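You operate a simulated robot arm through the tools that you are given. There is no shell and no other tool.

Carry out the task below with a simulated two-armed robot. There is one attempt and no reset: what you move stays moved.

Task
Peel both plies off the mould plate, then clean and recoat it.
Fine: wipe off the old resin, then coat the marked square with the pad; the plies lie on the table clear of the plate; rag and pad go back. A coat counts when it lies all over at full strength: go over it till it gets no stronger. What is to be rubbed or washed off counts as gone when no trace of it is left.

Only the result counts: the job must be done as asked and must still hold three seconds after the hand-in. Knocking over, shifting, dropping, spilling or breaking anything else fails it.

Robot
Two 7-joint arms with fingered hands on one trunk that stands fixed in place. Base frame: the origin is at the foot of the trunk, x ahead of it, y to its left, z up; the work surface is at about z = 70. Readings come in cm, degrees, newtons and seconds.
The left shoulder is at [20, 13.5, 89.5], the right one opposite. Each reaches about 88.5 cm from its shoulder. Payload 4 kg a hand.
The tool frame of a hand sits at the grasp point between the pads (the TCP): z along the fingers, y along the line on which they close. The tips reach 2.5 cm beyond it. The gripper opens to 8.8 cm; its body begins 2.9 cm behind the TCP. The gripper is a hand of 4 fingers: y runs from the thumb to the fingers, the wrist lies at [-1.3, -10.6, -17.4] in the tool frame, and closing takes about 1.5 s.
Orientation is told as [roll, pitch, yaw] about the base's x, y, z axes, in that order, counted from this pose: with the fingers straight down and the wrist toward the robot, the tool's x, y and z point along [0, 1, 0], [1, 0, 0] and [0, 0, -1] of the base frame.

Tools
- The arms move only by the tool nudge_tool. It takes "left_series", "right_series" or both (then of equal length, played together; a hand with none holds still); each is a list that holds one entry, the list of rows, each a list of 7 numbers: the shift along the tool's x, y, z in units of 200 mm (1.0 is 200 mm), then the turn, a rotation vector about the tool's x, y, z in units of 45 degrees (1.0 is 45 degrees), then the closure in counts, from 0 (fully open) to 255 (shut). In form: [[[x, y, z, rx, ry, rz, grip], ...]]. A call has 1 to 20 rows; each row is the pose to reach, as a shift and turn from the pose commanded when the call began, along the tool's axes at that moment. A call with a number of a shift or a turn outside -1 to 1 is refused whole. Rows are played at 5 a second. More than 5 cm and 8.6 degrees between two rows, or a gripper value outside its range, and nothing of the call is played. Where a pose cannot be reached the arm comes as near as it can. A force on the tool above 90 N (or 10 N above the force at the start of the call, whichever is more), or a blocked arm, ends the call early, and 0.2 s more pass. Each finger travels about 15.3 cm/s and halts on what it meets, pressing with about 22 N; the grip force reading is that of the motor and also rises with nothing between the fingers. The clock runs only during rows and for 0.2 s after the last one: add rows that repeat a pose to give the fingers time. It gives the time, the measured TCP pose, the force on the tool (base axes), the opening and the grip force at its end, in the units of the frame above (readings bear some noise), with the torque about the TCP (base axes, N m) and any sound that the robot's microphone picked up.
- Cameras (640 x 400 px; columns grow to the right, rows downward): "scene" is now at [13.42, -0.42, 149.37]; the picture's right is [0.00, -1.00, 0.00], its down [-0.80, -0.00, -0.59] and it looks along [0.59, 0.00, -0.80] (base axes); focal length 358 px, centre (320, 200). "left" rides on the left gripper at [-6.4, -8.3, -9.8] in its tool frame; the picture's right is [-0.62, -0.37, 0.69], its down [0.71, -0.63, 0.30] and it looks along [0.32, 0.68, 0.65] (tool axes); focal length 265 px, centre (320, 200). "right" rides on the right gripper at [6.4, -8.3, -9.8] in its tool frame; the picture's right is [-0.62, 0.37, -0.69], its down [-0.71, -0.63, 0.30] and it looks along [-0.32, 0.68, 0.65] (tool axes); focal length 265 px, centre (320, 200). There is no depth. A picture from a camera that has moved, and an enlarged one, comes with that camera's place and axes in the base frame and with its lens. The place of the scene camera against the robot may be out by one fixed shift of up to 1.2 cm in any direction.
- snapshot(camera): a new picture of that camera. No time passes.
- slide_trunk(by): slides the trunk up (or, below 0, down) by that many cm; the arms and the scene camera ride with it, the base frame stays. It gives what a move gives, with no picture.
- hand_shape(shape, hand): the hand has 4 fingers and takes this shape, open, in about a second: jaw (thumb against the fingers, like two jaws); tri (thumb and two fingers); tip (a fingertip pinch); poke (one finger out to press); point (the index stretched); flat (the hand flat); cup (the hand cupped); fist (a fist). The gripper value then closes the fingers along that shape, each until it touches; the sizes above hold for jaw. It gives what a move gives, with no picture.
- head_to(pan, tilt): turns the head with the scene camera to pan (to the left, within 97 degrees either way) and tilt (down, from -29 to 69), counted from straight ahead of the robot. It gives what a move gives.
- enlarge(camera, box): a new picture of the part [left, top, right, bottom] of that camera's present view, enlarged. No time passes.
- finish_job(): hands the job in; it is judged then, once.

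Places have to be worked out from the pictures, the camera data and where the tool is seen. Open the grippers and draw the arms clear of the work before you hand the job in, unless the task says otherwise.

The tools are called after "Call:" by a JSON object that holds its "api" and its "payload". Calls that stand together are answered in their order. nudge_tool: Moves the arms, as the interface text tells. Its arguments: {"type":"object","properties":{"left_series":{"type":"array"},"right_series":{"type":"array"}},"required":[]} The other tools are called the same way: slide_trunk (by) moves the trunk up or down; hand_shape (shape, hand) gives the hand a shape; head_to (pan, tilt) turns the head that bears the scene camera; snapshot (camera) takes a picture; enlarge (camera, box) takes an enlarged picture of a part of a camera's view; finish_job () hands the job in.

At the start:

```text
time: 0.0
left_eef_pos: [51.29, 29.54, 107.18]
left_orientation: [-0.1, 0.0, 0.0]
left_wrist_force: [0.6, 0.4, 0.2]
left_moment: [0.0, -0.01, 0.04]
left_gripper_width: 8.76
left_finger_force: 0.0
left_shape: jaw
right_eef_pos: [53.18, -26.95, 103.82]
right_orientation: [0.0, 0.1, -0.1]
right_wrist_force: [0.6, -0.2, 0.3]
right_moment: [0.0, 0.01, -0.02]
right_gripper_width: 8.73
right_finger_force: 0.0
right_shape: jaw
trunk travel left (down, up): [-50.0, 27.0]
head pan, tilt (commanded): [0.3, 53.6]
```

scene: 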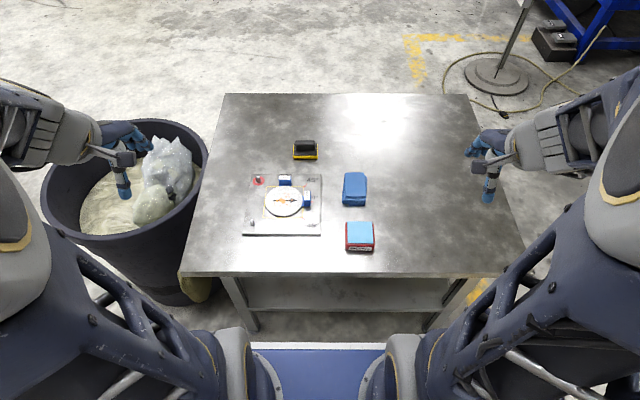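
right: 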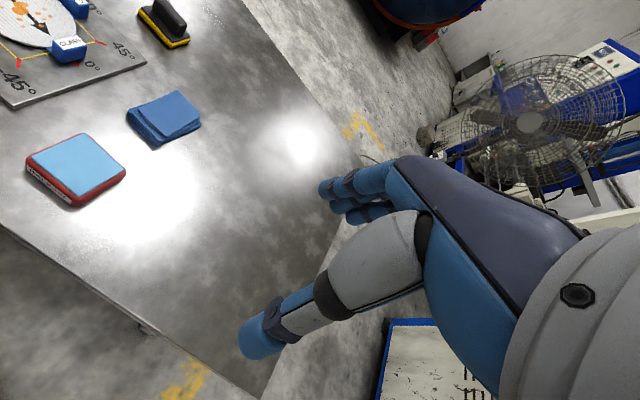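
left: 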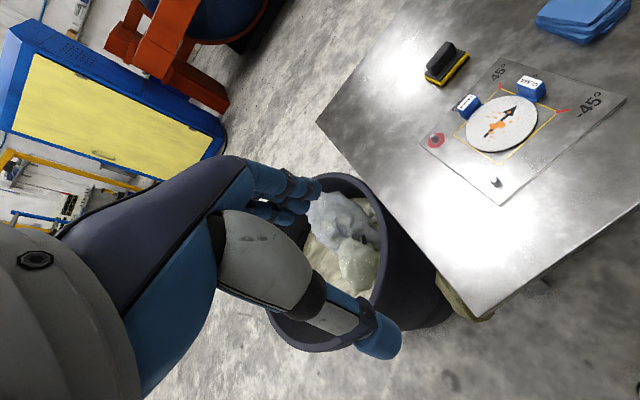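

The pictures show a mould plate with disc plies and two clamps, a black/yellow pad, a blue rag and a red/blue box. I'll enlarge the plate and the objects to see details.

Call:
{"api": "enlarge", "payload": {"camera": "scene", "box": [230, 160, 340, 245]}}

Call:
{"api": "enlarge", "payload": {"camera": "scene", "box": [280, 120, 400, 260]}}

Call:
{"api": "enlarge", "payload": {"camera": "left", "box": [400, 20, 640, 210]}}

Call:
{"api": "enlarge", "payload": {"camera": "right", "box": [0, 0, 240, 220]}}

```text
4.71 times, centred on (285, 202) of scene
camera zoom: at [13.42, -0.42, 149.37], right [0.0, -1.0, 0.0], down [-0.8, 0.0, -0.59], along [0.59, 0.0, -0.8], focal length 1685 px, centre (485, 188)
```

zoom: 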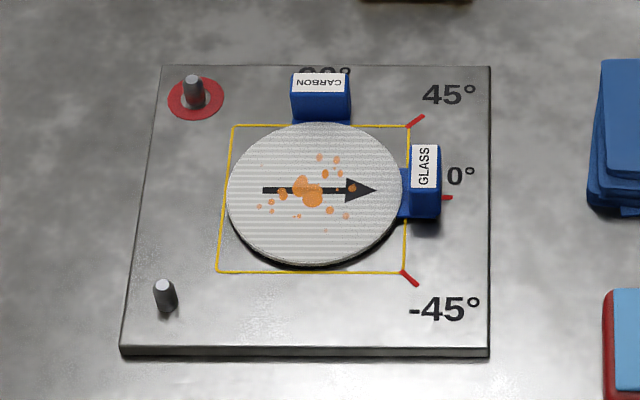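

```text
2.86 times, centred on (340, 190) of scene
camera zoom: at [13.42, -0.42, 149.37], right [0.0, -1.0, 0.0], down [-0.8, 0.0, -0.59], along [0.59, 0.0, -0.8], focal length 1023 px, centre (263, 229)
```

zoom: 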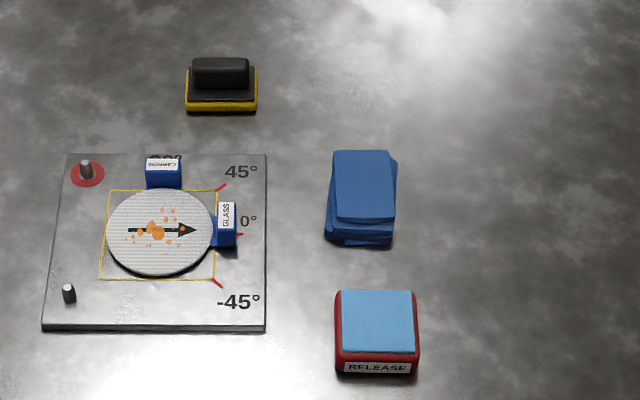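

```text
2.11 times, centred on (520, 115) of left
camera zoom: at [42.87, 23.09, 117.13], right [-0.37, -0.62, -0.69], down [-0.63, 0.71, -0.3], along [0.68, 0.32, -0.65], focal length 559 px, centre (-101, 379)
```

zoom: 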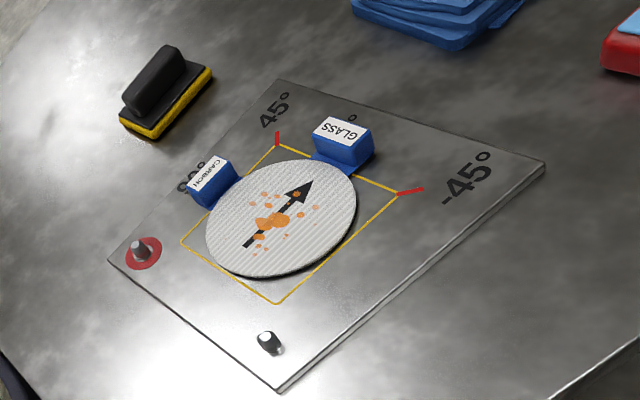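

```text
1.82 times, centred on (120, 110) of right
camera zoom: at [44.81, -20.38, 113.79], right [0.37, -0.62, 0.69], down [-0.63, -0.71, -0.3], along [0.68, -0.33, -0.65], focal length 483 px, centre (684, 364)
```

zoom: 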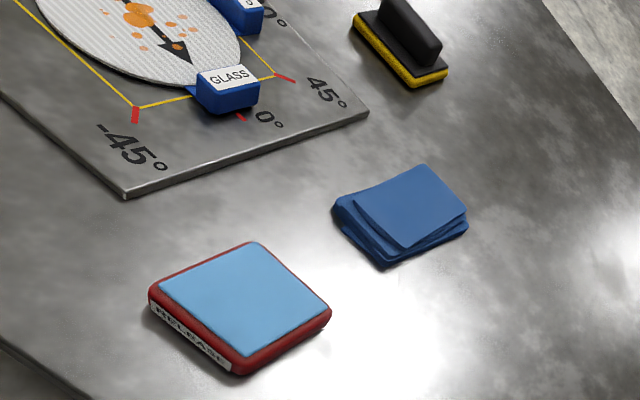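

The plate spans roughly x 60–80, y 0–19.5, with the GLASS tab near (70, 3) and the CARBON tab near (77, 9). I'll bring the right hand nearer, high above the table, to get closer views for height estimates.

Call:
{"api": "nudge_tool", "payload": {"right_series": [[[0.2, 0.04, 0.08, 0, 0, 0, 0], [0.4, 0.08, 0.16, 0, 0, 0, 0], [0.6, 0.12, 0.24, 0, 0, 0, 0], [0.8, 0.16, 0.32, 0, 0, 0, 0], [1.0, 0.2, 0.4, 0, 0, 0, 0], [1.0, 0.2, 0.4, 0, 0, 0, 0]]]}}

Call:
{"api": "snapshot", "payload": {"camera": "right"}}

Call:
{"api": "snapshot", "payload": {"camera": "scene"}}

```text
time: 1.4
left_eef_pos: [51.09, 29.54, 107.14]
left_orientation: [0.1, 0.0, 0.0]
left_wrist_force: [-0.7, 0.7, 0.4]
left_moment: [-0.04, -0.01, -0.01]
left_gripper_width: 8.75
left_finger_force: 0.2
left_shape: jaw
right_eef_pos: [57.13, -6.85, 95.69]
right_orientation: [0.0, 0.0, -0.3]
right_wrist_force: [-0.2, 0.0, 0.3]
right_moment: [-0.02, 0.01, -0.01]
right_gripper_width: 8.77
right_finger_force: 0.0
right_shape: jaw
trunk travel left (down, up): [-50.0, 27.0]
head pan, tilt (commanded): [0.3, 53.6]
```

```text
taken
camera right: at [48.76, -0.37, 105.71], right [0.37, -0.62, 0.69], down [-0.63, -0.71, -0.3], along [0.68, -0.33, -0.65], focal length 265 px, centre (320, 200)
```

right: 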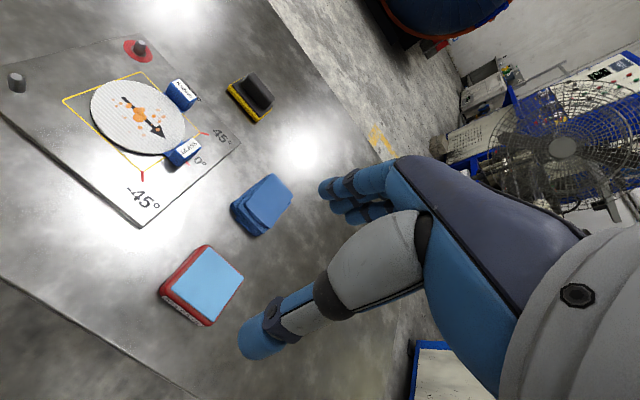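

```text
taken
camera scene: at [13.41, -0.41, 149.37], right [0.0, -1.0, 0.0], down [-0.8, 0.0, -0.59], along [0.59, 0.0, -0.8], focal length 358 px, centre (320, 200)
```

scene: 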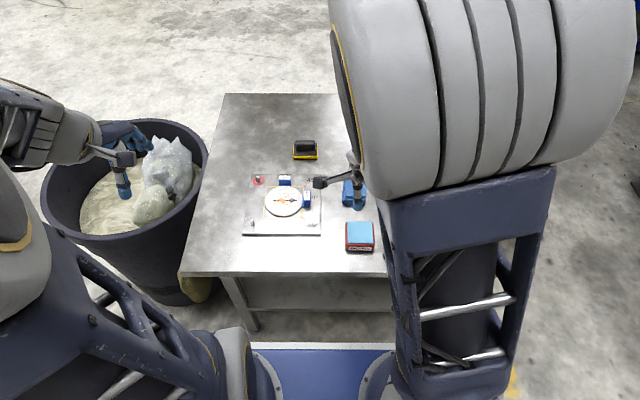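

The right hand tracks well. I'll move it a bit closer to the plate for a lower, nearer view of the tabs.

Call:
{"api": "nudge_tool", "payload": {"right_series": [[[0.2, 0.0, 0.1, 0, 0, 0, 0], [0.4, 0.0, 0.2, 0, 0, 0, 0], [0.6, 0.0, 0.3, 0, 0, 0, 0], [0.75, 0.0, 0.4, 0, 0, 0, 0], [0.75, 0.0, 0.4, 0, 0, 0, 0]]]}}

Call:
{"api": "snapshot", "payload": {"camera": "right"}}

Call:
{"api": "enlarge", "payload": {"camera": "right", "box": [60, 40, 300, 200]}}

```text
time: 2.4
left_eef_pos: [51.23, 29.57, 108.2]
left_orientation: [0.4, -1.8, 0.0]
left_wrist_force: [-0.9, -0.2, -0.4]
left_moment: [0.01, 0.0, 0.02]
left_gripper_width: 8.73
left_finger_force: 0.0
left_shape: jaw
right_eef_pos: [59.28, 6.18, 93.56]
right_orientation: [11.6, -0.6, -5.3]
right_wrist_force: [0.4, 0.6, -0.2]
right_moment: [0.02, -0.03, 0.04]
right_gripper_width: 8.74
right_finger_force: 0.1
right_shape: jaw
trunk travel left (down, up): [-50.0, 27.0]
head pan, tilt (commanded): [0.3, 53.6]
stopped in row 4 (right hand): the arm was blocked; the commanded pose is now the measured one
```

```text
taken
camera right: at [51.17, 11.38, 104.3], right [0.29, -0.78, 0.56], down [-0.68, -0.58, -0.45], along [0.67, -0.25, -0.7], focal length 265 px, centre (320, 200)
```

right: 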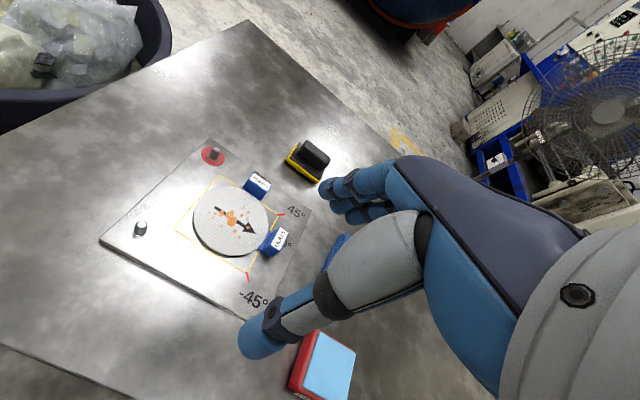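

```text
2.50 times, centred on (180, 120) of right
camera zoom: at [51.17, 11.38, 104.3], right [0.29, -0.78, 0.56], down [-0.68, -0.58, -0.45], along [0.67, -0.25, -0.7], focal length 664 px, centre (670, 400)
```

zoom: 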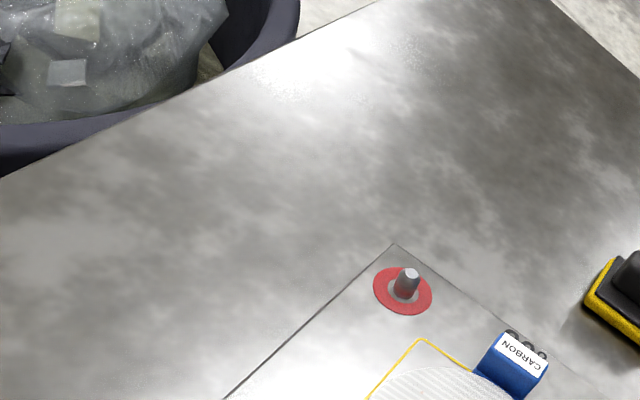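

The right arm got blocked, and the left hand was nudged, so the two arms touched each other. Let me look at the scene to see where.

Call:
{"api": "snapshot", "payload": {"camera": "scene"}}

Call:
{"api": "snapshot", "payload": {"camera": "left"}}

```text
taken
camera scene: at [13.43, -0.42, 149.37], right [0.0, -1.0, 0.0], down [-0.8, 0.0, -0.59], along [0.59, 0.0, -0.8], focal length 358 px, centre (320, 200)
```

scene: 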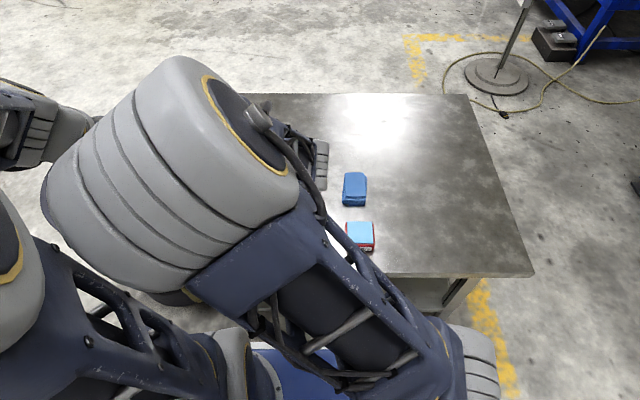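

```text
taken
camera left: at [42.5, 23.03, 117.85], right [-0.35, -0.62, -0.71], down [-0.62, 0.72, -0.32], along [0.7, 0.33, -0.63], focal length 265 px, centre (320, 200)
```

left: 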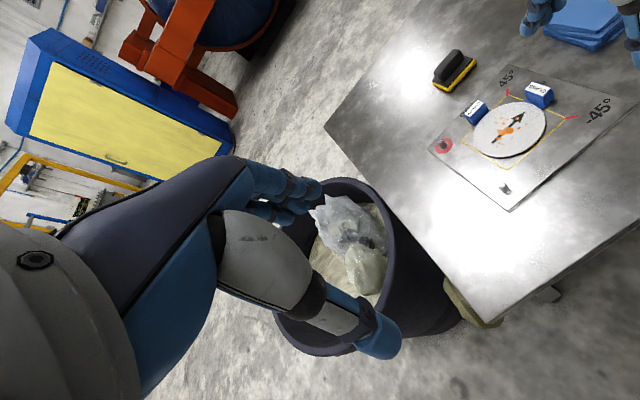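

The right elbow swung across into the left arm, so the plate should be worked with the left arm. I'll back the right arm out and undo its tilt, then park it on the right.

Call:
{"api": "nudge_tool", "payload": {"right_series": [[[-0.175, 0, -0.05, 0.003, -0.064, -0.03, 0], [-0.35, 0, -0.1, 0.006, -0.129, -0.06, 0], [-0.525, 0, -0.15, 0.01, -0.193, -0.09, 0], [-0.7, 0, -0.2, 0.013, -0.258, -0.118, 0], [-0.7, 0, -0.2, 0.013, -0.258, -0.118, 0]]]}}

```text
time: 3.6
left_eef_pos: [51.07, 29.5, 108.01]
left_orientation: [0.2, -1.6, -0.1]
left_wrist_force: [0.2, -0.4, 0.4]
left_moment: [0.02, -0.01, 0.01]
left_gripper_width: 8.79
left_finger_force: 0.1
left_shape: jaw
right_eef_pos: [57.92, -8.15, 94.4]
right_orientation: [0.0, -0.5, 0.2]
right_wrist_force: [0.0, 0.7, 0.0]
right_moment: [0.01, 0.01, -0.03]
right_gripper_width: 8.75
right_finger_force: 0.0
right_shape: jaw
trunk travel left (down, up): [-50.0, 27.0]
head pan, tilt (commanded): [0.3, 53.6]
```

Right arm is free again. Parking it to the right at the starting area.

Call:
{"api": "nudge_tool", "payload": {"right_series": [[[-0.2, -0.05, -0.08, 0, 0, 0, 0], [-0.4, -0.1, -0.16, 0, 0, 0, 0], [-0.6, -0.15, -0.24, 0, 0, 0, 0], [-0.8, -0.2, -0.32, 0, 0, 0, 0], [-1.0, -0.25, -0.4, 0, 0, 0, 0], [-1.0, -0.25, -0.4, 0, 0, 0, 0]]]}}

Call:
{"api": "snapshot", "payload": {"camera": "scene"}}

```text
time: 5.0
left_eef_pos: [50.99, 29.46, 108.16]
left_orientation: [0.2, -1.7, -0.1]
left_wrist_force: [-0.6, 0.0, 0.2]
left_moment: [0.0, -0.03, -0.01]
left_gripper_width: 8.79
left_finger_force: 0.0
left_shape: jaw
right_eef_pos: [52.87, -28.4, 102.39]
right_orientation: [0.1, -0.4, 0.1]
right_wrist_force: [-0.3, 0.3, 0.0]
right_moment: [-0.01, 0.01, 0.01]
right_gripper_width: 8.75
right_finger_force: 0.1
right_shape: jaw
trunk travel left (down, up): [-50.0, 27.0]
head pan, tilt (commanded): [0.3, 53.6]
```

```text
taken
camera scene: at [13.42, -0.41, 149.37], right [0.0, -1.0, 0.0], down [-0.8, 0.0, -0.59], along [0.59, 0.0, -0.8], focal length 358 px, centre (320, 200)
```

scene: 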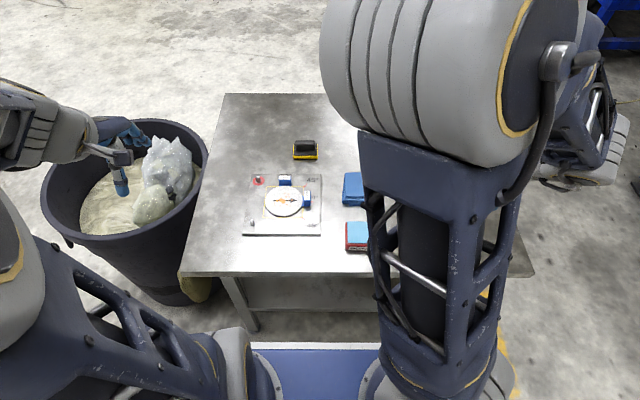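

The right elbow now stands upright near the centre; I'll move the right hand further out to draw its elbow away from the middle.

Call:
{"api": "nudge_tool", "payload": {"right_series": [[[-0.2, 0.0, 0.0, 0, 0, 0, 0], [-0.4, 0.0, 0.0, 0, 0, 0, 0], [-0.6, 0.0, 0.0, 0, 0, 0, 0], [-0.8, 0, 0, 0, 0, 0, 0], [-1.0, 0, 0, 0, 0, 0, 0], [-1.0, 0, 0, 0, 0, 0, 0]]]}}

Call:
{"api": "snapshot", "payload": {"camera": "scene"}}

```text
time: 6.4
left_eef_pos: [51.2, 29.61, 108.14]
left_orientation: [0.4, -1.6, -0.2]
left_wrist_force: [-0.1, 0.0, -0.6]
left_moment: [0.0, -0.02, 0.01]
left_gripper_width: 8.78
left_finger_force: 0.0
left_shape: jaw
right_eef_pos: [52.85, -48.24, 102.46]
right_orientation: [0.1, -0.5, 0.1]
right_wrist_force: [0.3, -0.1, -0.3]
right_moment: [0.0, 0.01, -0.02]
right_gripper_width: 8.77
right_finger_force: 0.1
right_shape: jaw
trunk travel left (down, up): [-50.0, 27.0]
head pan, tilt (commanded): [0.3, 53.6]
```

```text
taken
camera scene: at [13.42, -0.42, 149.37], right [0.0, -1.0, 0.0], down [-0.8, 0.0, -0.59], along [0.59, 0.0, -0.8], focal length 358 px, centre (320, 200)
```

scene: 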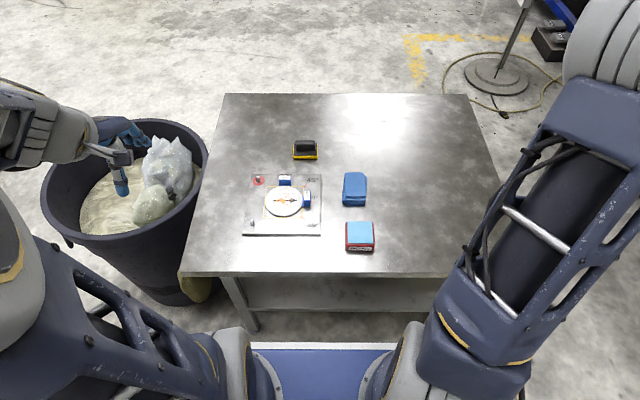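

The right arm is clear now and the view is good. I'll bring the left hand over the plate at a safe height for a close look.

Call:
{"api": "nudge_tool", "payload": {"left_series": [[[-0.16, 0.06, 0.1, 0.01, 0, 0, 0], [-0.32, 0.12, 0.2, 0.02, 0, 0, 0], [-0.48, 0.18, 0.3, 0.03, 0, 0, 0], [-0.64, 0.24, 0.4, 0.038, 0, 0, 0], [-0.8, 0.3, 0.5, 0.038, 0, 0, 0], [-0.95, 0.35, 0.6, 0.038, 0, 0, 0], [-0.95, 0.35, 0.6, 0.038, 0, 0, 0]]]}}

Call:
{"api": "snapshot", "payload": {"camera": "left"}}

Call:
{"api": "snapshot", "payload": {"camera": "scene"}}

```text
time: 8.0
left_eef_pos: [58.44, 10.61, 96.13]
left_orientation: [0.3, 0.1, 0.0]
left_wrist_force: [1.3, -0.8, -0.6]
left_moment: [0.03, 0.01, 0.01]
left_gripper_width: 8.76
left_finger_force: 0.0
left_shape: jaw
right_eef_pos: [52.83, -48.17, 102.41]
right_orientation: [-0.1, -0.5, 0.1]
right_wrist_force: [-0.1, 0.6, 0.7]
right_moment: [0.01, -0.01, 0.0]
right_gripper_width: 8.77
right_finger_force: 0.0
right_shape: jaw
trunk travel left (down, up): [-50.0, 27.0]
head pan, tilt (commanded): [0.3, 53.6]
```

```text
taken
camera left: at [50.14, 4.04, 106.13], right [-0.37, -0.62, -0.7], down [-0.63, 0.72, -0.3], along [0.68, 0.33, -0.65], focal length 265 px, centre (320, 200)
```

left: 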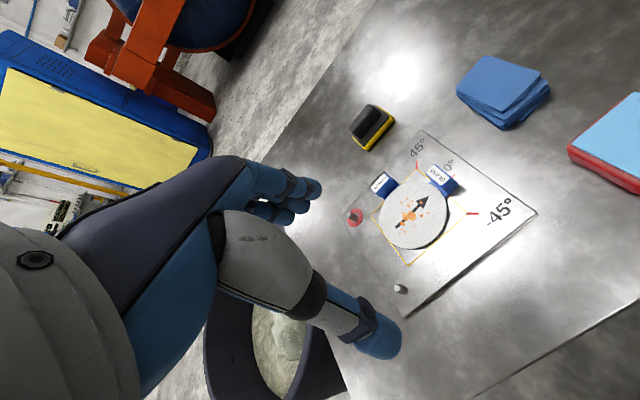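

```text
taken
camera scene: at [13.42, -0.41, 149.37], right [0.0, -1.0, 0.0], down [-0.8, 0.0, -0.59], along [0.59, 0.0, -0.8], focal length 358 px, centre (320, 200)
```

scene: 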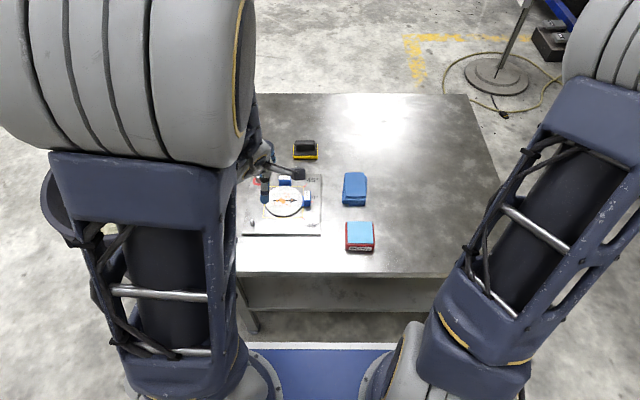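

Good view from the left wrist camera. Enlarging on the plies and tabs.

Call:
{"api": "enlarge", "payload": {"camera": "left", "box": [340, 120, 500, 270]}}

Call:
{"api": "enlarge", "payload": {"camera": "left", "box": [200, 140, 420, 370]}}

Call:
{"api": "enlarge", "payload": {"camera": "scene", "box": [240, 160, 330, 220]}}

```text
2.67 times, centred on (420, 195) of left
camera zoom: at [50.14, 4.04, 106.13], right [-0.37, -0.62, -0.7], down [-0.63, 0.72, -0.3], along [0.68, 0.33, -0.65], focal length 708 px, centre (53, 213)
```

zoom: 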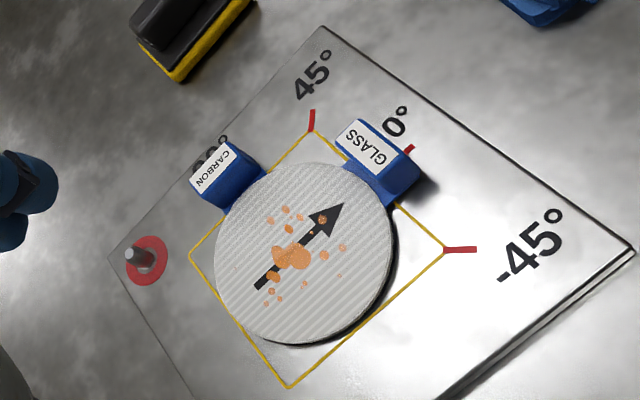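

```text
1.74 times, centred on (310, 255) of left
camera zoom: at [50.14, 4.04, 106.13], right [-0.37, -0.62, -0.7], down [-0.63, 0.72, -0.3], along [0.68, 0.33, -0.65], focal length 462 px, centre (337, 104)
```

zoom: 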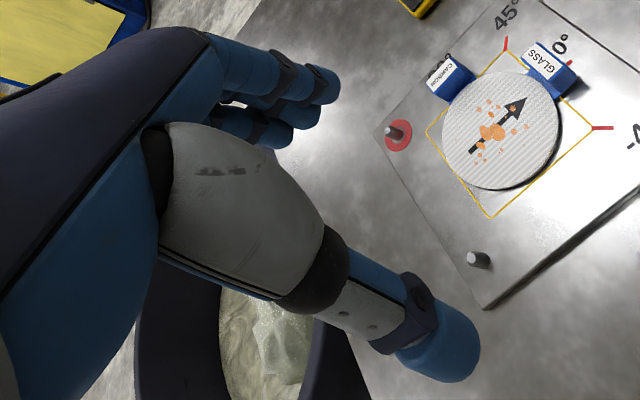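

```text
6.67 times, centred on (285, 190) of scene
camera zoom: at [13.42, -0.41, 149.37], right [0.0, -1.0, 0.0], down [-0.8, 0.0, -0.59], along [0.59, 0.0, -0.8], focal length 2387 px, centre (553, 267)
```

zoom: 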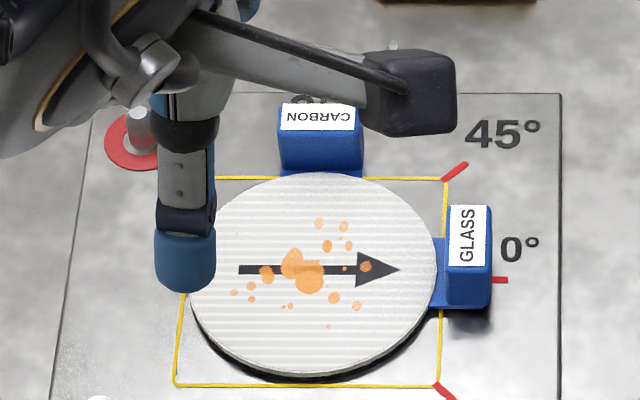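

The tab blocks stand proud of the discs: GLASS at about (70.6, 3.1), CARBON at about (76.5, 9.7). I'll hover the left hand above the GLASS tab at about z = 84 with a part-closed jaw to check alignment.

Call:
{"api": "nudge_tool", "payload": {"left_series": [[[-0.08, 0.12, 0.12, 0, 0, 0, 20], [-0.16, 0.24, 0.24, 0, 0, 0, 40], [-0.24, 0.36, 0.36, 0, 0, 0, 60], [-0.32, 0.48, 0.48, 0, 0, 0, 70], [-0.4, 0.603, 0.6, 0, 0, 0, 70], [-0.4, 0.603, 0.6, 0, 0, 0, 70]]]}}

Call:
{"api": "snapshot", "payload": {"camera": "left"}}

Call:
{"api": "snapshot", "payload": {"camera": "scene"}}

```text
time: 9.4
left_eef_pos: [70.5, 2.74, 84.17]
left_orientation: [0.3, 0.0, -0.1]
left_wrist_force: [0.2, -0.7, -0.1]
left_moment: [0.02, 0.02, -0.01]
left_gripper_width: 6.4
left_finger_force: 0.1
left_shape: jaw
right_eef_pos: [52.84, -48.19, 102.49]
right_orientation: [0.0, -0.5, 0.2]
right_wrist_force: [0.2, -0.3, -0.1]
right_moment: [0.02, 0.0, 0.0]
right_gripper_width: 8.77
right_finger_force: 0.1
right_shape: jaw
trunk travel left (down, up): [-50.0, 27.0]
head pan, tilt (commanded): [0.3, 53.6]
```

```text
taken
camera left: at [62.2, -3.83, 94.12], right [-0.37, -0.62, -0.7], down [-0.63, 0.72, -0.3], along [0.68, 0.33, -0.65], focal length 265 px, centre (320, 200)
```

left: 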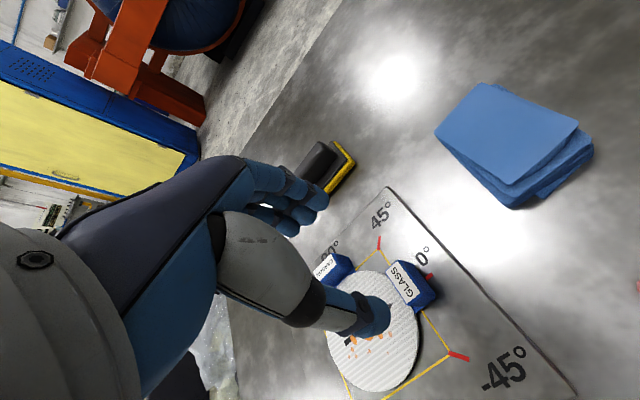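

```text
taken
camera scene: at [13.42, -0.42, 149.37], right [0.0, -1.0, 0.0], down [-0.8, 0.0, -0.59], along [0.59, 0.0, -0.8], focal length 358 px, centre (320, 200)
```

scene: 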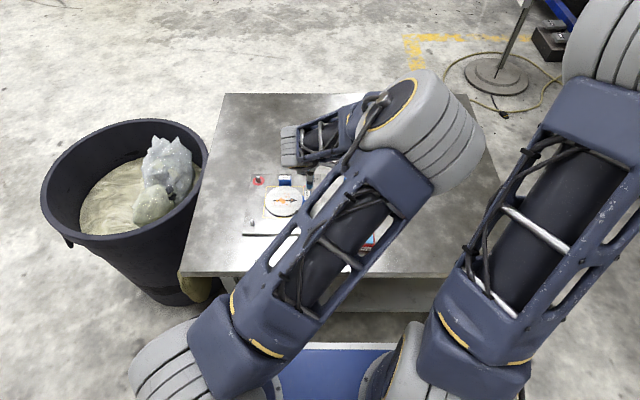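

The left elbow leans right but is clear of the right arm. Enlarging the tab view to align precisely.

Call:
{"api": "enlarge", "payload": {"camera": "left", "box": [280, 220, 480, 380]}}

Call:
{"api": "enlarge", "payload": {"camera": "scene", "box": [230, 150, 350, 240]}}

```text
2.50 times, centred on (380, 300) of left
camera zoom: at [62.2, -3.83, 94.12], right [-0.37, -0.62, -0.7], down [-0.63, 0.72, -0.3], along [0.68, 0.33, -0.65], focal length 664 px, centre (170, -50)
```

zoom: 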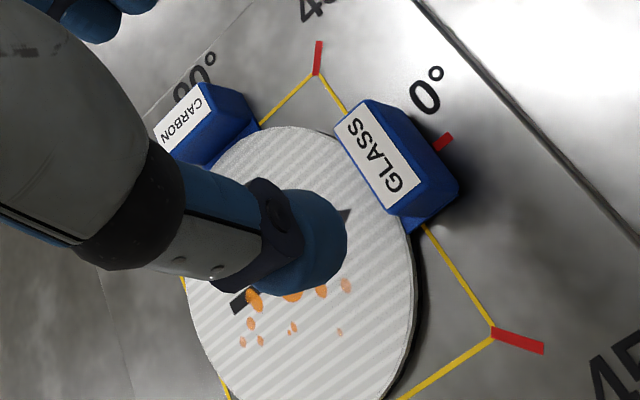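

```text
4.44 times, centred on (290, 195) of scene
camera zoom: at [13.42, -0.42, 149.37], right [0.0, -1.0, 0.0], down [-0.8, 0.0, -0.59], along [0.59, 0.0, -0.8], focal length 1591 px, centre (453, 222)
```

zoom: 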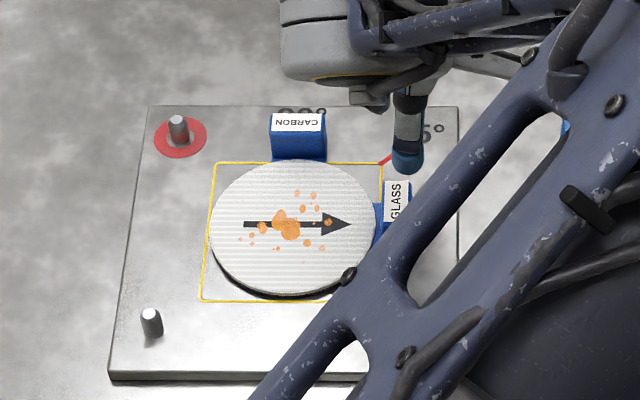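

The GLASS block measures to x 68.8–72.0, y 3.0–4.5, top about z = 73.9 (plate top about 71.1). I'll descend with the fingers straddling it along x, stopping slightly above the plate.

Call:
{"api": "nudge_tool", "payload": {"left_series": [[[0.01, -0.005, 0.15, 0, 0, 0, 70], [0.023, -0.005, 0.3, 0, 0, 0, 70], [0.023, -0.005, 0.4, 0, 0, 0, 70], [0.023, -0.005, 0.46, 0, 0, 0, 70], [0.023, -0.005, 0.48, 0, 0, 0, 70], [0.023, -0.005, 0.48, 0, 0, 0, 70]]]}}

Call:
{"api": "snapshot", "payload": {"camera": "left"}}

Call:
{"api": "enlarge", "payload": {"camera": "left", "box": [260, 160, 460, 320]}}

Call:
{"api": "enlarge", "payload": {"camera": "scene", "box": [230, 150, 350, 240]}}

```text
time: 10.8
left_eef_pos: [70.35, 3.19, 74.65]
left_orientation: [0.2, 0.1, 0.0]
left_wrist_force: [0.3, -1.2, -0.6]
left_moment: [0.02, -0.02, 0.01]
left_gripper_width: 6.38
left_finger_force: 0.2
left_shape: jaw
right_eef_pos: [52.86, -48.17, 102.45]
right_orientation: [0.0, -0.5, 0.1]
right_wrist_force: [-0.4, -0.4, -0.3]
right_moment: [0.0, -0.02, 0.01]
right_gripper_width: 8.77
right_finger_force: 0.1
right_shape: jaw
trunk travel left (down, up): [-50.0, 27.0]
head pan, tilt (commanded): [0.3, 53.6]
```

```text
taken
camera left: at [62.07, -3.33, 84.47], right [-0.37, -0.62, -0.7], down [-0.63, 0.72, -0.3], along [0.68, 0.33, -0.65], focal length 265 px, centre (320, 200)
```

left: 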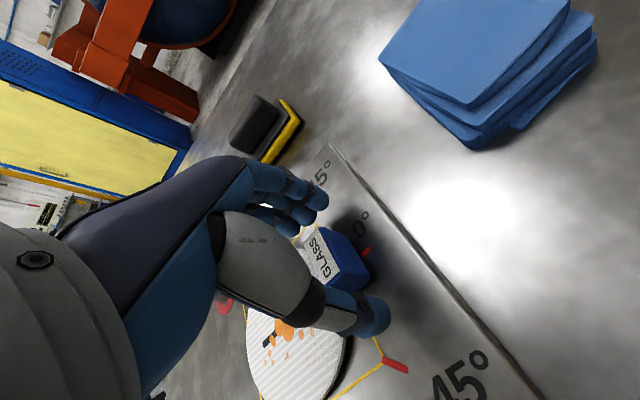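

```text
2.50 times, centred on (360, 240) of left
camera zoom: at [62.07, -3.33, 84.47], right [-0.37, -0.62, -0.7], down [-0.63, 0.72, -0.3], along [0.68, 0.33, -0.65], focal length 664 px, centre (220, 100)
```

zoom: 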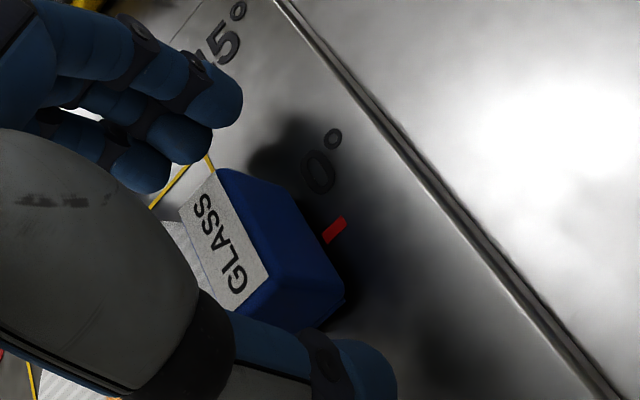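

```text
4.44 times, centred on (290, 195) of scene
camera zoom: at [13.43, -0.42, 149.37], right [0.0, -1.0, 0.0], down [-0.8, 0.0, -0.59], along [0.59, 0.0, -0.8], focal length 1591 px, centre (453, 222)
```

zoom: 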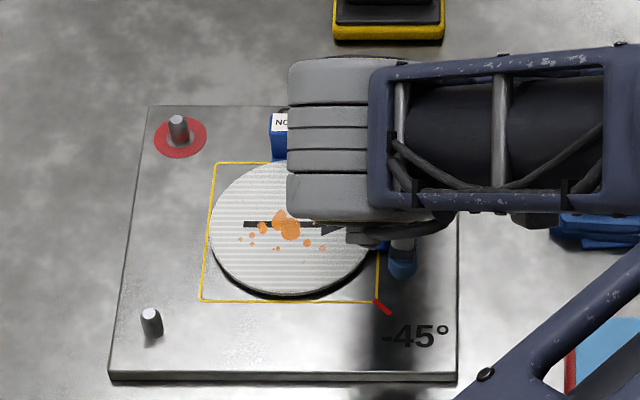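

The tab block lies between thumb and fingers. Before closing, I check the whole scene to see where the forearm and elbow are relative to the rag and release box.

Call:
{"api": "snapshot", "payload": {"camera": "scene"}}

Call:
{"api": "snapshot", "payload": {"camera": "right"}}

```text
taken
camera scene: at [13.43, -0.42, 149.37], right [0.0, -1.0, 0.0], down [-0.8, 0.0, -0.59], along [0.59, 0.0, -0.8], focal length 358 px, centre (320, 200)
```

scene: 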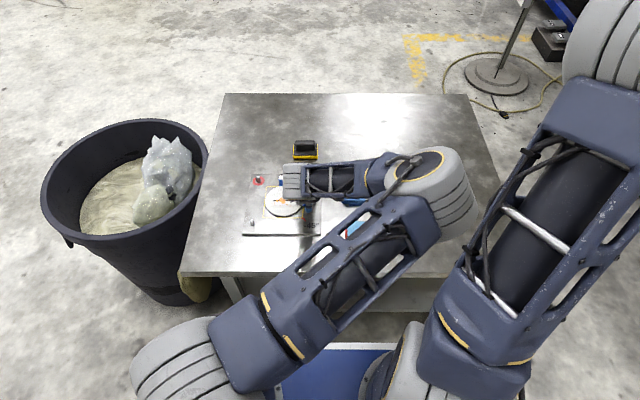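

```text
taken
camera right: at [44.39, -41.68, 112.25], right [0.36, -0.62, 0.7], down [-0.63, -0.72, -0.31], along [0.69, -0.32, -0.65], focal length 265 px, centre (320, 200)
```

right: 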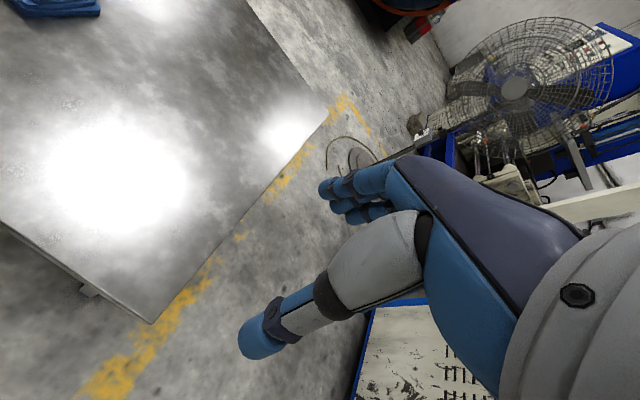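

Elbow is well above the table (about z 100), so it is safe. Closing the jaw on the GLASS tab gradually.

Call:
{"api": "nudge_tool", "payload": {"left_series": [[[0, 0, 0, 0, 0, 0, 120], [0, 0, 0, 0, 0, 0, 150], [0, 0, 0, 0, 0, 0, 170], [0, 0, 0, 0, 0, 0, 190], [0, 0, 0, 0, 0, 0, 220], [0, 0, 0, 0, 0, 0, 255], [0, 0, 0, 0, 0, 0, 255], [0, 0, 0, 0, 0, 0, 255], [0, 0, 0, 0, 0, 0, 255]]]}}

Call:
{"api": "enlarge", "payload": {"camera": "left", "box": [220, 140, 460, 340]}}

```text
time: 12.8
left_eef_pos: [70.4, 3.18, 74.54]
left_orientation: [0.3, 0.1, -0.1]
left_wrist_force: [-0.1, -0.6, 1.0]
left_moment: [-0.05, -0.08, -0.02]
left_gripper_width: 2.71
left_finger_force: 22.1
left_shape: jaw
right_eef_pos: [52.78, -48.25, 102.44]
right_orientation: [0.1, -0.5, 0.1]
right_wrist_force: [0.5, -0.1, 0.3]
right_moment: [0.0, 0.02, 0.01]
right_gripper_width: 8.77
right_finger_force: 0.0
right_shape: jaw
trunk travel left (down, up): [-50.0, 27.0]
head pan, tilt (commanded): [0.3, 53.6]
```

```text
2.00 times, centred on (340, 240) of left
camera zoom: at [62.07, -3.33, 84.49], right [-0.37, -0.62, -0.7], down [-0.63, 0.72, -0.3], along [0.68, 0.33, -0.65], focal length 531 px, centre (280, 120)
```

zoom: 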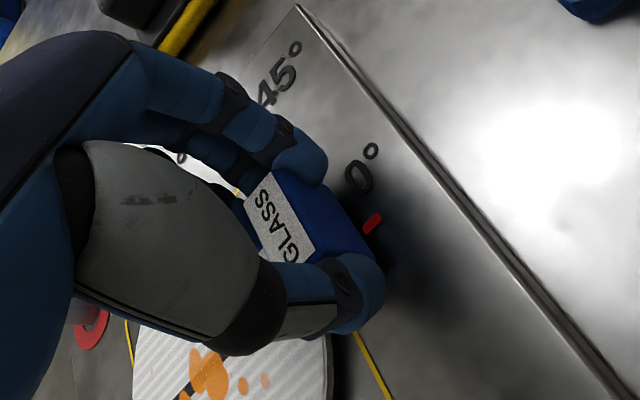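

Firm grip on the tab (2.7 cm, 22 N). I'll lift gently a little with a slight peel tilt and check force and picture.

Call:
{"api": "nudge_tool", "payload": {"left_series": [[[0, 0, -0.01, 0, 0, 0, 255], [0, 0, -0.02, 0, -0.02, 0, 255], [0, 0, -0.03, 0, -0.04, 0, 255], [0, 0, -0.04, 0, -0.06, 0, 255], [0, 0, -0.05, 0, -0.08, 0, 255], [0, 0, -0.05, 0, -0.08, 0, 255]]]}}

Call:
{"api": "snapshot", "payload": {"camera": "left"}}

Call:
{"api": "enlarge", "payload": {"camera": "scene", "box": [230, 150, 350, 240]}}

```text
time: 14.2
left_eef_pos: [70.4, 3.11, 75.55]
left_orientation: [-3.3, 0.2, -0.1]
left_wrist_force: [0.2, -0.3, -0.6]
left_moment: [-0.01, -0.02, -0.01]
left_gripper_width: 2.67
left_finger_force: 22.3
left_shape: jaw
right_eef_pos: [52.91, -48.11, 102.4]
right_orientation: [0.0, -0.5, 0.1]
right_wrist_force: [0.2, -0.1, -0.3]
right_moment: [0.04, -0.02, 0.03]
right_gripper_width: 8.76
right_finger_force: 0.1
right_shape: jaw
trunk travel left (down, up): [-50.0, 27.0]
head pan, tilt (commanded): [0.3, 53.6]
```

```text
taken
camera left: at [62.09, -2.72, 85.93], right [-0.37, -0.66, -0.66], down [-0.63, 0.7, -0.34], along [0.68, 0.29, -0.67], focal length 265 px, centre (320, 200)
```

left: 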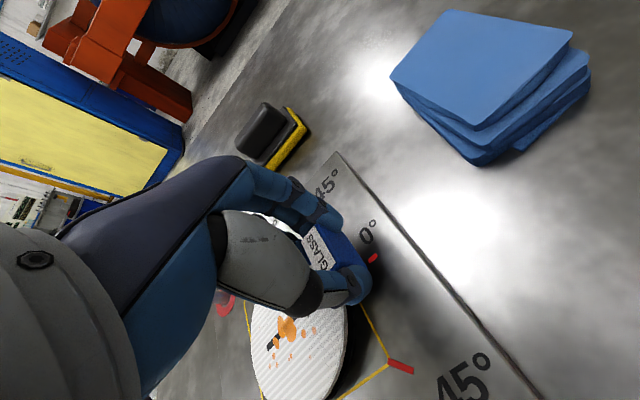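

```text
4.44 times, centred on (290, 195) of scene
camera zoom: at [13.43, -0.42, 149.37], right [0.0, -1.0, 0.0], down [-0.8, 0.0, -0.59], along [0.59, 0.0, -0.8], focal length 1591 px, centre (453, 222)
```

zoom: 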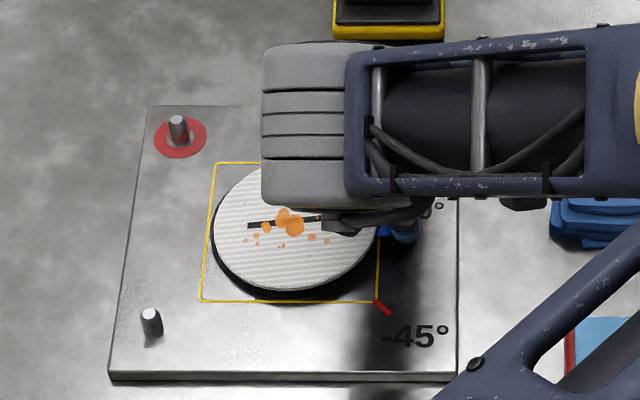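

The ply came away easily with no resistance. Now I lift it clear to about z = 87 while levelling the hand.

Call:
{"api": "nudge_tool", "payload": {"left_series": [[[0, 0, -0.08, 0, 0, 0, 255], [0, 0, -0.2, 0, 0.02, 0, 255], [0, 0, -0.35, 0, 0.04, 0, 255], [0, 0, -0.5, 0, 0.06, 0, 255], [0, 0, -0.62, 0, 0.08, 0, 255], [0, 0, -0.62, 0, 0.08, 0, 255]]]}}

Call:
{"api": "snapshot", "payload": {"camera": "left"}}

Call:
{"api": "snapshot", "payload": {"camera": "scene"}}

```text
time: 15.6
left_eef_pos: [70.39, 3.81, 88.11]
left_orientation: [0.3, 0.2, 0.1]
left_wrist_force: [-0.3, -0.2, -1.8]
left_moment: [0.0, 0.02, -0.02]
left_gripper_width: 2.68
left_finger_force: 21.7
left_shape: jaw
right_eef_pos: [52.82, -48.06, 102.41]
right_orientation: [0.0, -0.5, 0.1]
right_wrist_force: [-0.3, 0.0, -0.1]
right_moment: [0.0, -0.01, -0.02]
right_gripper_width: 8.8
right_finger_force: 0.0
right_shape: jaw
trunk travel left (down, up): [-50.0, 27.0]
head pan, tilt (commanded): [0.3, 53.6]
```

```text
taken
camera left: at [62.1, -2.63, 97.9], right [-0.37, -0.62, -0.7], down [-0.63, 0.72, -0.3], along [0.68, 0.33, -0.65], focal length 265 px, centre (320, 200)
```

left: 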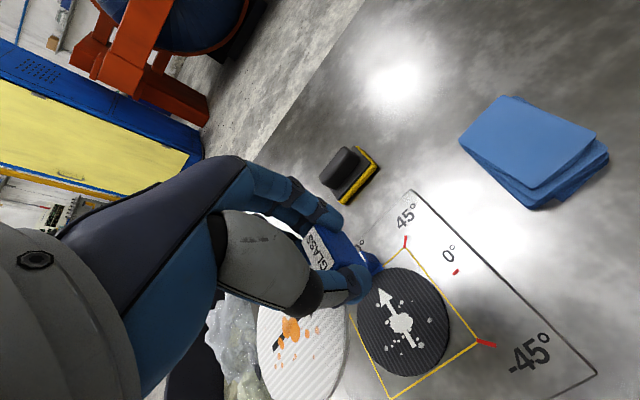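

```text
taken
camera scene: at [13.43, -0.42, 149.37], right [0.0, -1.0, 0.0], down [-0.8, 0.0, -0.59], along [0.59, 0.0, -0.8], focal length 358 px, centre (320, 200)
```

scene: 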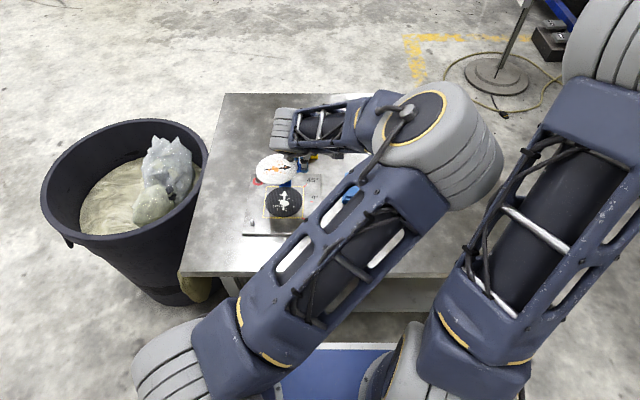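

Glass ply is off and the carbon ply with its resin spots is visible below. Carrying the glass ply toward the free far-left part of the table.

Call:
{"api": "nudge_tool", "payload": {"left_series": [[[0.1, 0.15, 0, 0, 0, 0, 255], [0.22, 0.32, 0, 0, 0, 0, 255], [0.35, 0.5, 0, 0, 0, 0, 255], [0.48, 0.68, 0, 0, 0, 0, 255], [0.6, 0.85, 0, 0, 0, 0, 255], [0.66, 1.0, 0, 0, 0, 0, 255], [0.66, 1.0, 0, 0, 0, 0, 255]]]}}

Call:
{"api": "nudge_tool", "payload": {"left_series": [[[0, 0.12, 0, 0, 0, 0, 255], [0, 0.25, 0, 0, 0, 0, 255], [0, 0.33, 0.1, 0, 0, 0, 255], [0, 0.33, 0.25, 0, 0, 0, 255], [0, 0.33, 0.25, 0, 0, 0, 255]]]}}

Call:
{"api": "snapshot", "payload": {"camera": "left"}}

Call:
{"api": "snapshot", "payload": {"camera": "scene"}}

```text
time: 17.2
left_eef_pos: [90.5, 17.08, 87.93]
left_orientation: [0.3, 0.1, 0.0]
left_wrist_force: [-0.1, 0.2, 0.4]
left_moment: [0.0, 0.01, 0.0]
left_gripper_width: 2.68
left_finger_force: 21.9
left_shape: jaw
right_eef_pos: [52.88, -48.14, 102.38]
right_orientation: [0.0, -0.5, 0.1]
right_wrist_force: [0.5, -1.1, -0.4]
right_moment: [0.02, -0.03, 0.01]
right_gripper_width: 8.77
right_finger_force: 0.0
right_shape: jaw
trunk travel left (down, up): [-50.0, 27.0]
head pan, tilt (commanded): [0.3, 53.6]
```

```text
time: 18.4
left_eef_pos: [97.03, 17.14, 82.97]
left_orientation: [0.2, 0.0, 0.1]
left_wrist_force: [0.3, 0.5, -0.2]
left_moment: [-0.05, 0.02, -0.01]
left_gripper_width: 2.69
left_finger_force: 21.7
left_shape: jaw
right_eef_pos: [52.96, -48.16, 102.56]
right_orientation: [0.0, -0.4, 0.1]
right_wrist_force: [-0.2, -0.1, 0.6]
right_moment: [-0.01, 0.0, 0.02]
right_gripper_width: 8.76
right_finger_force: 0.0
right_shape: jaw
trunk travel left (down, up): [-50.0, 27.0]
head pan, tilt (commanded): [0.3, 53.6]
```

```text
taken
camera left: at [88.73, 10.62, 92.91], right [-0.37, -0.62, -0.7], down [-0.63, 0.72, -0.3], along [0.68, 0.33, -0.65], focal length 265 px, centre (320, 200)
```

left: 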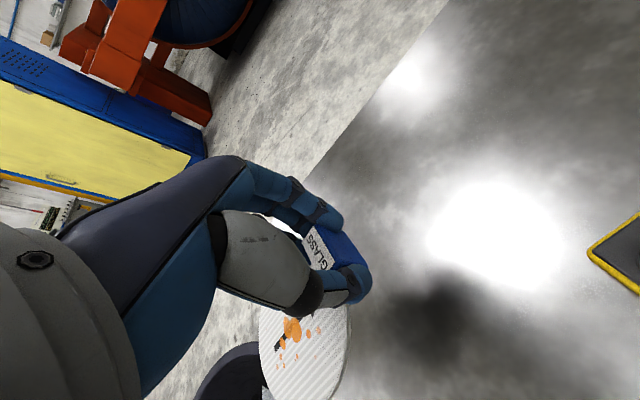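

```text
taken
camera scene: at [13.43, -0.42, 149.37], right [0.0, -1.0, 0.0], down [-0.8, 0.0, -0.59], along [0.59, 0.0, -0.8], focal length 358 px, centre (320, 200)
```

scene: 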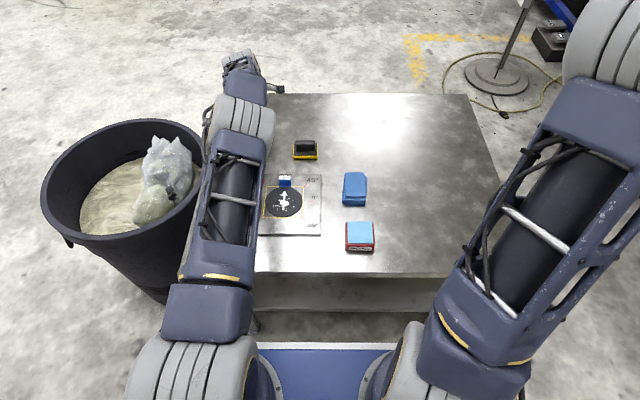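

The ply is held level over free table at about (97, 23). Lowering it to just above the table.

Call:
{"api": "nudge_tool", "payload": {"left_series": [[[0, 0, 0.15, 0, 0, 0, 255], [0, 0, 0.3, 0, 0, 0, 255], [0, 0, 0.4, 0, 0, 0, 255], [0, 0, 0.43, 0, 0, 0, 255], [0, 0, 0.43, 0, 0, 0, 255]]]}}

Call:
{"api": "snapshot", "payload": {"camera": "left"}}

```text
time: 19.6
left_eef_pos: [96.87, 17.09, 74.47]
left_orientation: [0.3, 0.2, 0.1]
left_wrist_force: [0.5, 0.5, -1.1]
left_moment: [0.0, 0.02, 0.01]
left_gripper_width: 2.69
left_finger_force: 22.0
left_shape: jaw
right_eef_pos: [52.82, -48.17, 102.4]
right_orientation: [0.0, -0.5, 0.1]
right_wrist_force: [1.1, 0.0, 0.0]
right_moment: [0.04, -0.01, 0.01]
right_gripper_width: 8.79
right_finger_force: 0.1
right_shape: jaw
trunk travel left (down, up): [-50.0, 27.0]
head pan, tilt (commanded): [0.3, 53.6]
```

```text
taken
camera left: at [88.64, 10.6, 84.35], right [-0.37, -0.62, -0.7], down [-0.63, 0.72, -0.3], along [0.68, 0.33, -0.65], focal length 265 px, centre (320, 200)
```

left: 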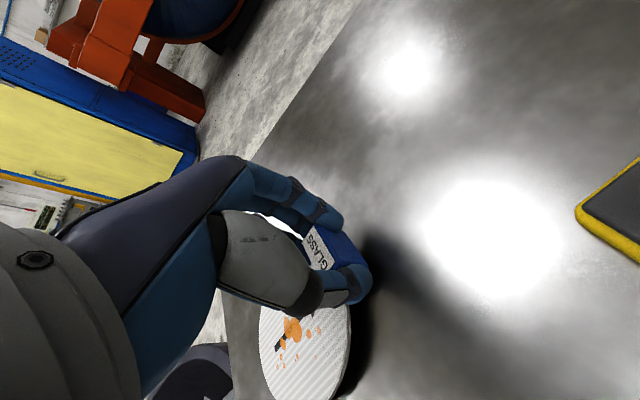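

Still about a centimetre above the table. Lowering further in small steps while watching the force.

Call:
{"api": "nudge_tool", "payload": {"left_series": [[[0, 0, 0.015, 0, 0, 0, 255], [0, 0, 0.03, 0, 0, 0, 255], [0, 0, 0.045, 0, 0, 0, 255], [0, 0, 0.055, 0, 0, 0, 255], [0, 0, 0.055, 0, 0, 0, 255]]]}}

Call:
{"api": "enlarge", "payload": {"camera": "left", "box": [220, 180, 420, 400]}}

```text
time: 20.8
left_eef_pos: [96.9, 17.15, 73.41]
left_orientation: [0.4, 0.1, -0.1]
left_wrist_force: [-1.0, -0.4, 1.6]
left_moment: [0.0, -0.08, 0.02]
left_gripper_width: 2.67
left_finger_force: 22.3
left_shape: jaw
right_eef_pos: [52.77, -48.26, 102.54]
right_orientation: [0.0, -0.5, 0.1]
right_wrist_force: [-0.1, 0.0, 0.3]
right_moment: [-0.04, 0.02, 0.03]
right_gripper_width: 8.76
right_finger_force: 0.0
right_shape: jaw
trunk travel left (down, up): [-50.0, 27.0]
head pan, tilt (commanded): [0.3, 53.6]
```

```text
1.82 times, centred on (320, 290) of left
camera zoom: at [88.67, 10.59, 83.24], right [-0.37, -0.62, -0.7], down [-0.63, 0.72, -0.3], along [0.68, 0.33, -0.65], focal length 483 px, centre (320, 36)
```

zoom: 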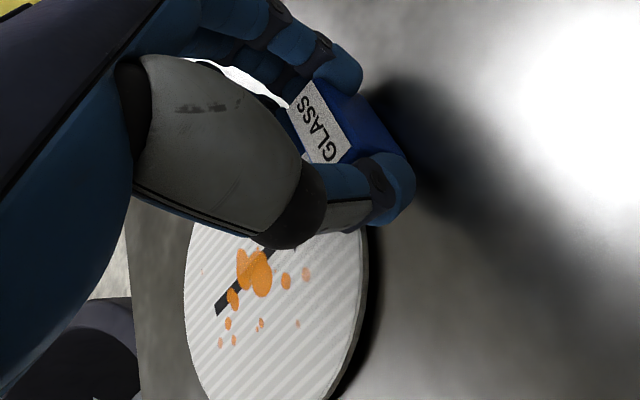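

Slight upward force begins; a gap shadow remains. Lowering a few more millimetres.

Call:
{"api": "nudge_tool", "payload": {"left_series": [[[0, 0, 0.005, 0, 0, 0, 255], [0, 0, 0.01, 0, 0, 0, 255], [0, 0, 0.015, 0, 0, 0, 255], [0, 0, 0.02, 0, 0, 0, 255], [0, 0, 0.02, 0, 0, 0, 255]]]}}

Call:
{"api": "enlarge", "payload": {"camera": "left", "box": [220, 180, 420, 400]}}

```text
time: 22.0
left_eef_pos: [96.93, 17.13, 73.1]
left_orientation: [0.4, 0.0, -0.1]
left_wrist_force: [-0.9, -1.0, 13.5]
left_moment: [0.02, -0.14, -0.07]
left_gripper_width: 2.73
left_finger_force: 22.3
left_shape: jaw
right_eef_pos: [52.89, -48.15, 102.47]
right_orientation: [0.0, -0.5, 0.0]
right_wrist_force: [0.0, 0.8, 0.0]
right_moment: [0.02, 0.04, -0.03]
right_gripper_width: 8.77
right_finger_force: 0.0
right_shape: jaw
trunk travel left (down, up): [-50.0, 27.0]
head pan, tilt (commanded): [0.3, 53.6]
```

```text
1.82 times, centred on (320, 290) of left
camera zoom: at [88.63, 10.58, 82.98], right [-0.37, -0.62, -0.7], down [-0.63, 0.72, -0.3], along [0.68, 0.33, -0.65], focal length 483 px, centre (320, 36)
```

zoom: 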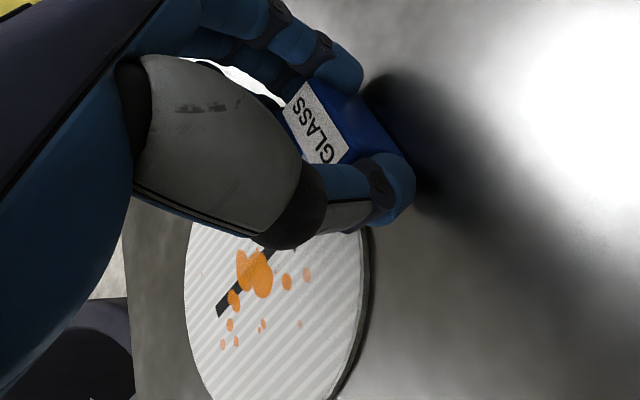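

Contact with 13 N: the ply is down. Opening the fingers and then rising straight up.

Call:
{"api": "nudge_tool", "payload": {"left_series": [[[0, 0, -0.005, 0, 0, 0, 200], [0, 0, -0.005, 0, 0, 0, 150], [0, 0, -0.005, 0, 0, 0, 100], [0, 0, -0.005, 0, 0, 0, 60], [0, 0, -0.005, 0, 0, 0, 60], [0, 0, -0.1, 0, 0, 0, 60], [0, 0, -0.3, 0, 0, 0, 60], [0, 0, -0.5, 0, 0, 0, 60], [0, 0, -0.7, 0, 0, 0, 60], [0, 0, -0.7, 0, 0, 0, 60]]]}}

Call:
{"api": "snapshot", "payload": {"camera": "left"}}

```text
time: 24.2
left_eef_pos: [97.04, 17.19, 86.96]
left_orientation: [0.3, 0.0, -0.1]
left_wrist_force: [-0.3, -0.3, -0.3]
left_moment: [0.02, -0.02, -0.01]
left_gripper_width: 6.68
left_finger_force: 0.1
left_shape: jaw
right_eef_pos: [52.69, -48.14, 102.27]
right_orientation: [0.0, -0.5, 0.1]
right_wrist_force: [1.0, 0.9, 0.2]
right_moment: [0.03, -0.01, -0.03]
right_gripper_width: 8.75
right_finger_force: 0.1
right_shape: jaw
trunk travel left (down, up): [-50.0, 27.0]
head pan, tilt (commanded): [0.3, 53.6]
```

```text
taken
camera left: at [88.76, 10.65, 96.85], right [-0.37, -0.62, -0.69], down [-0.63, 0.72, -0.3], along [0.68, 0.33, -0.65], focal length 265 px, centre (320, 200)
```

left: 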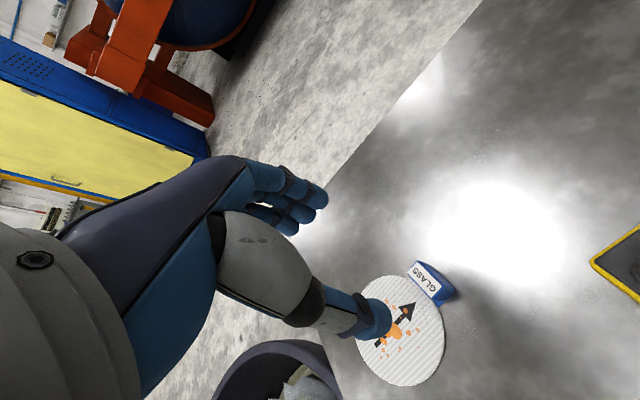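

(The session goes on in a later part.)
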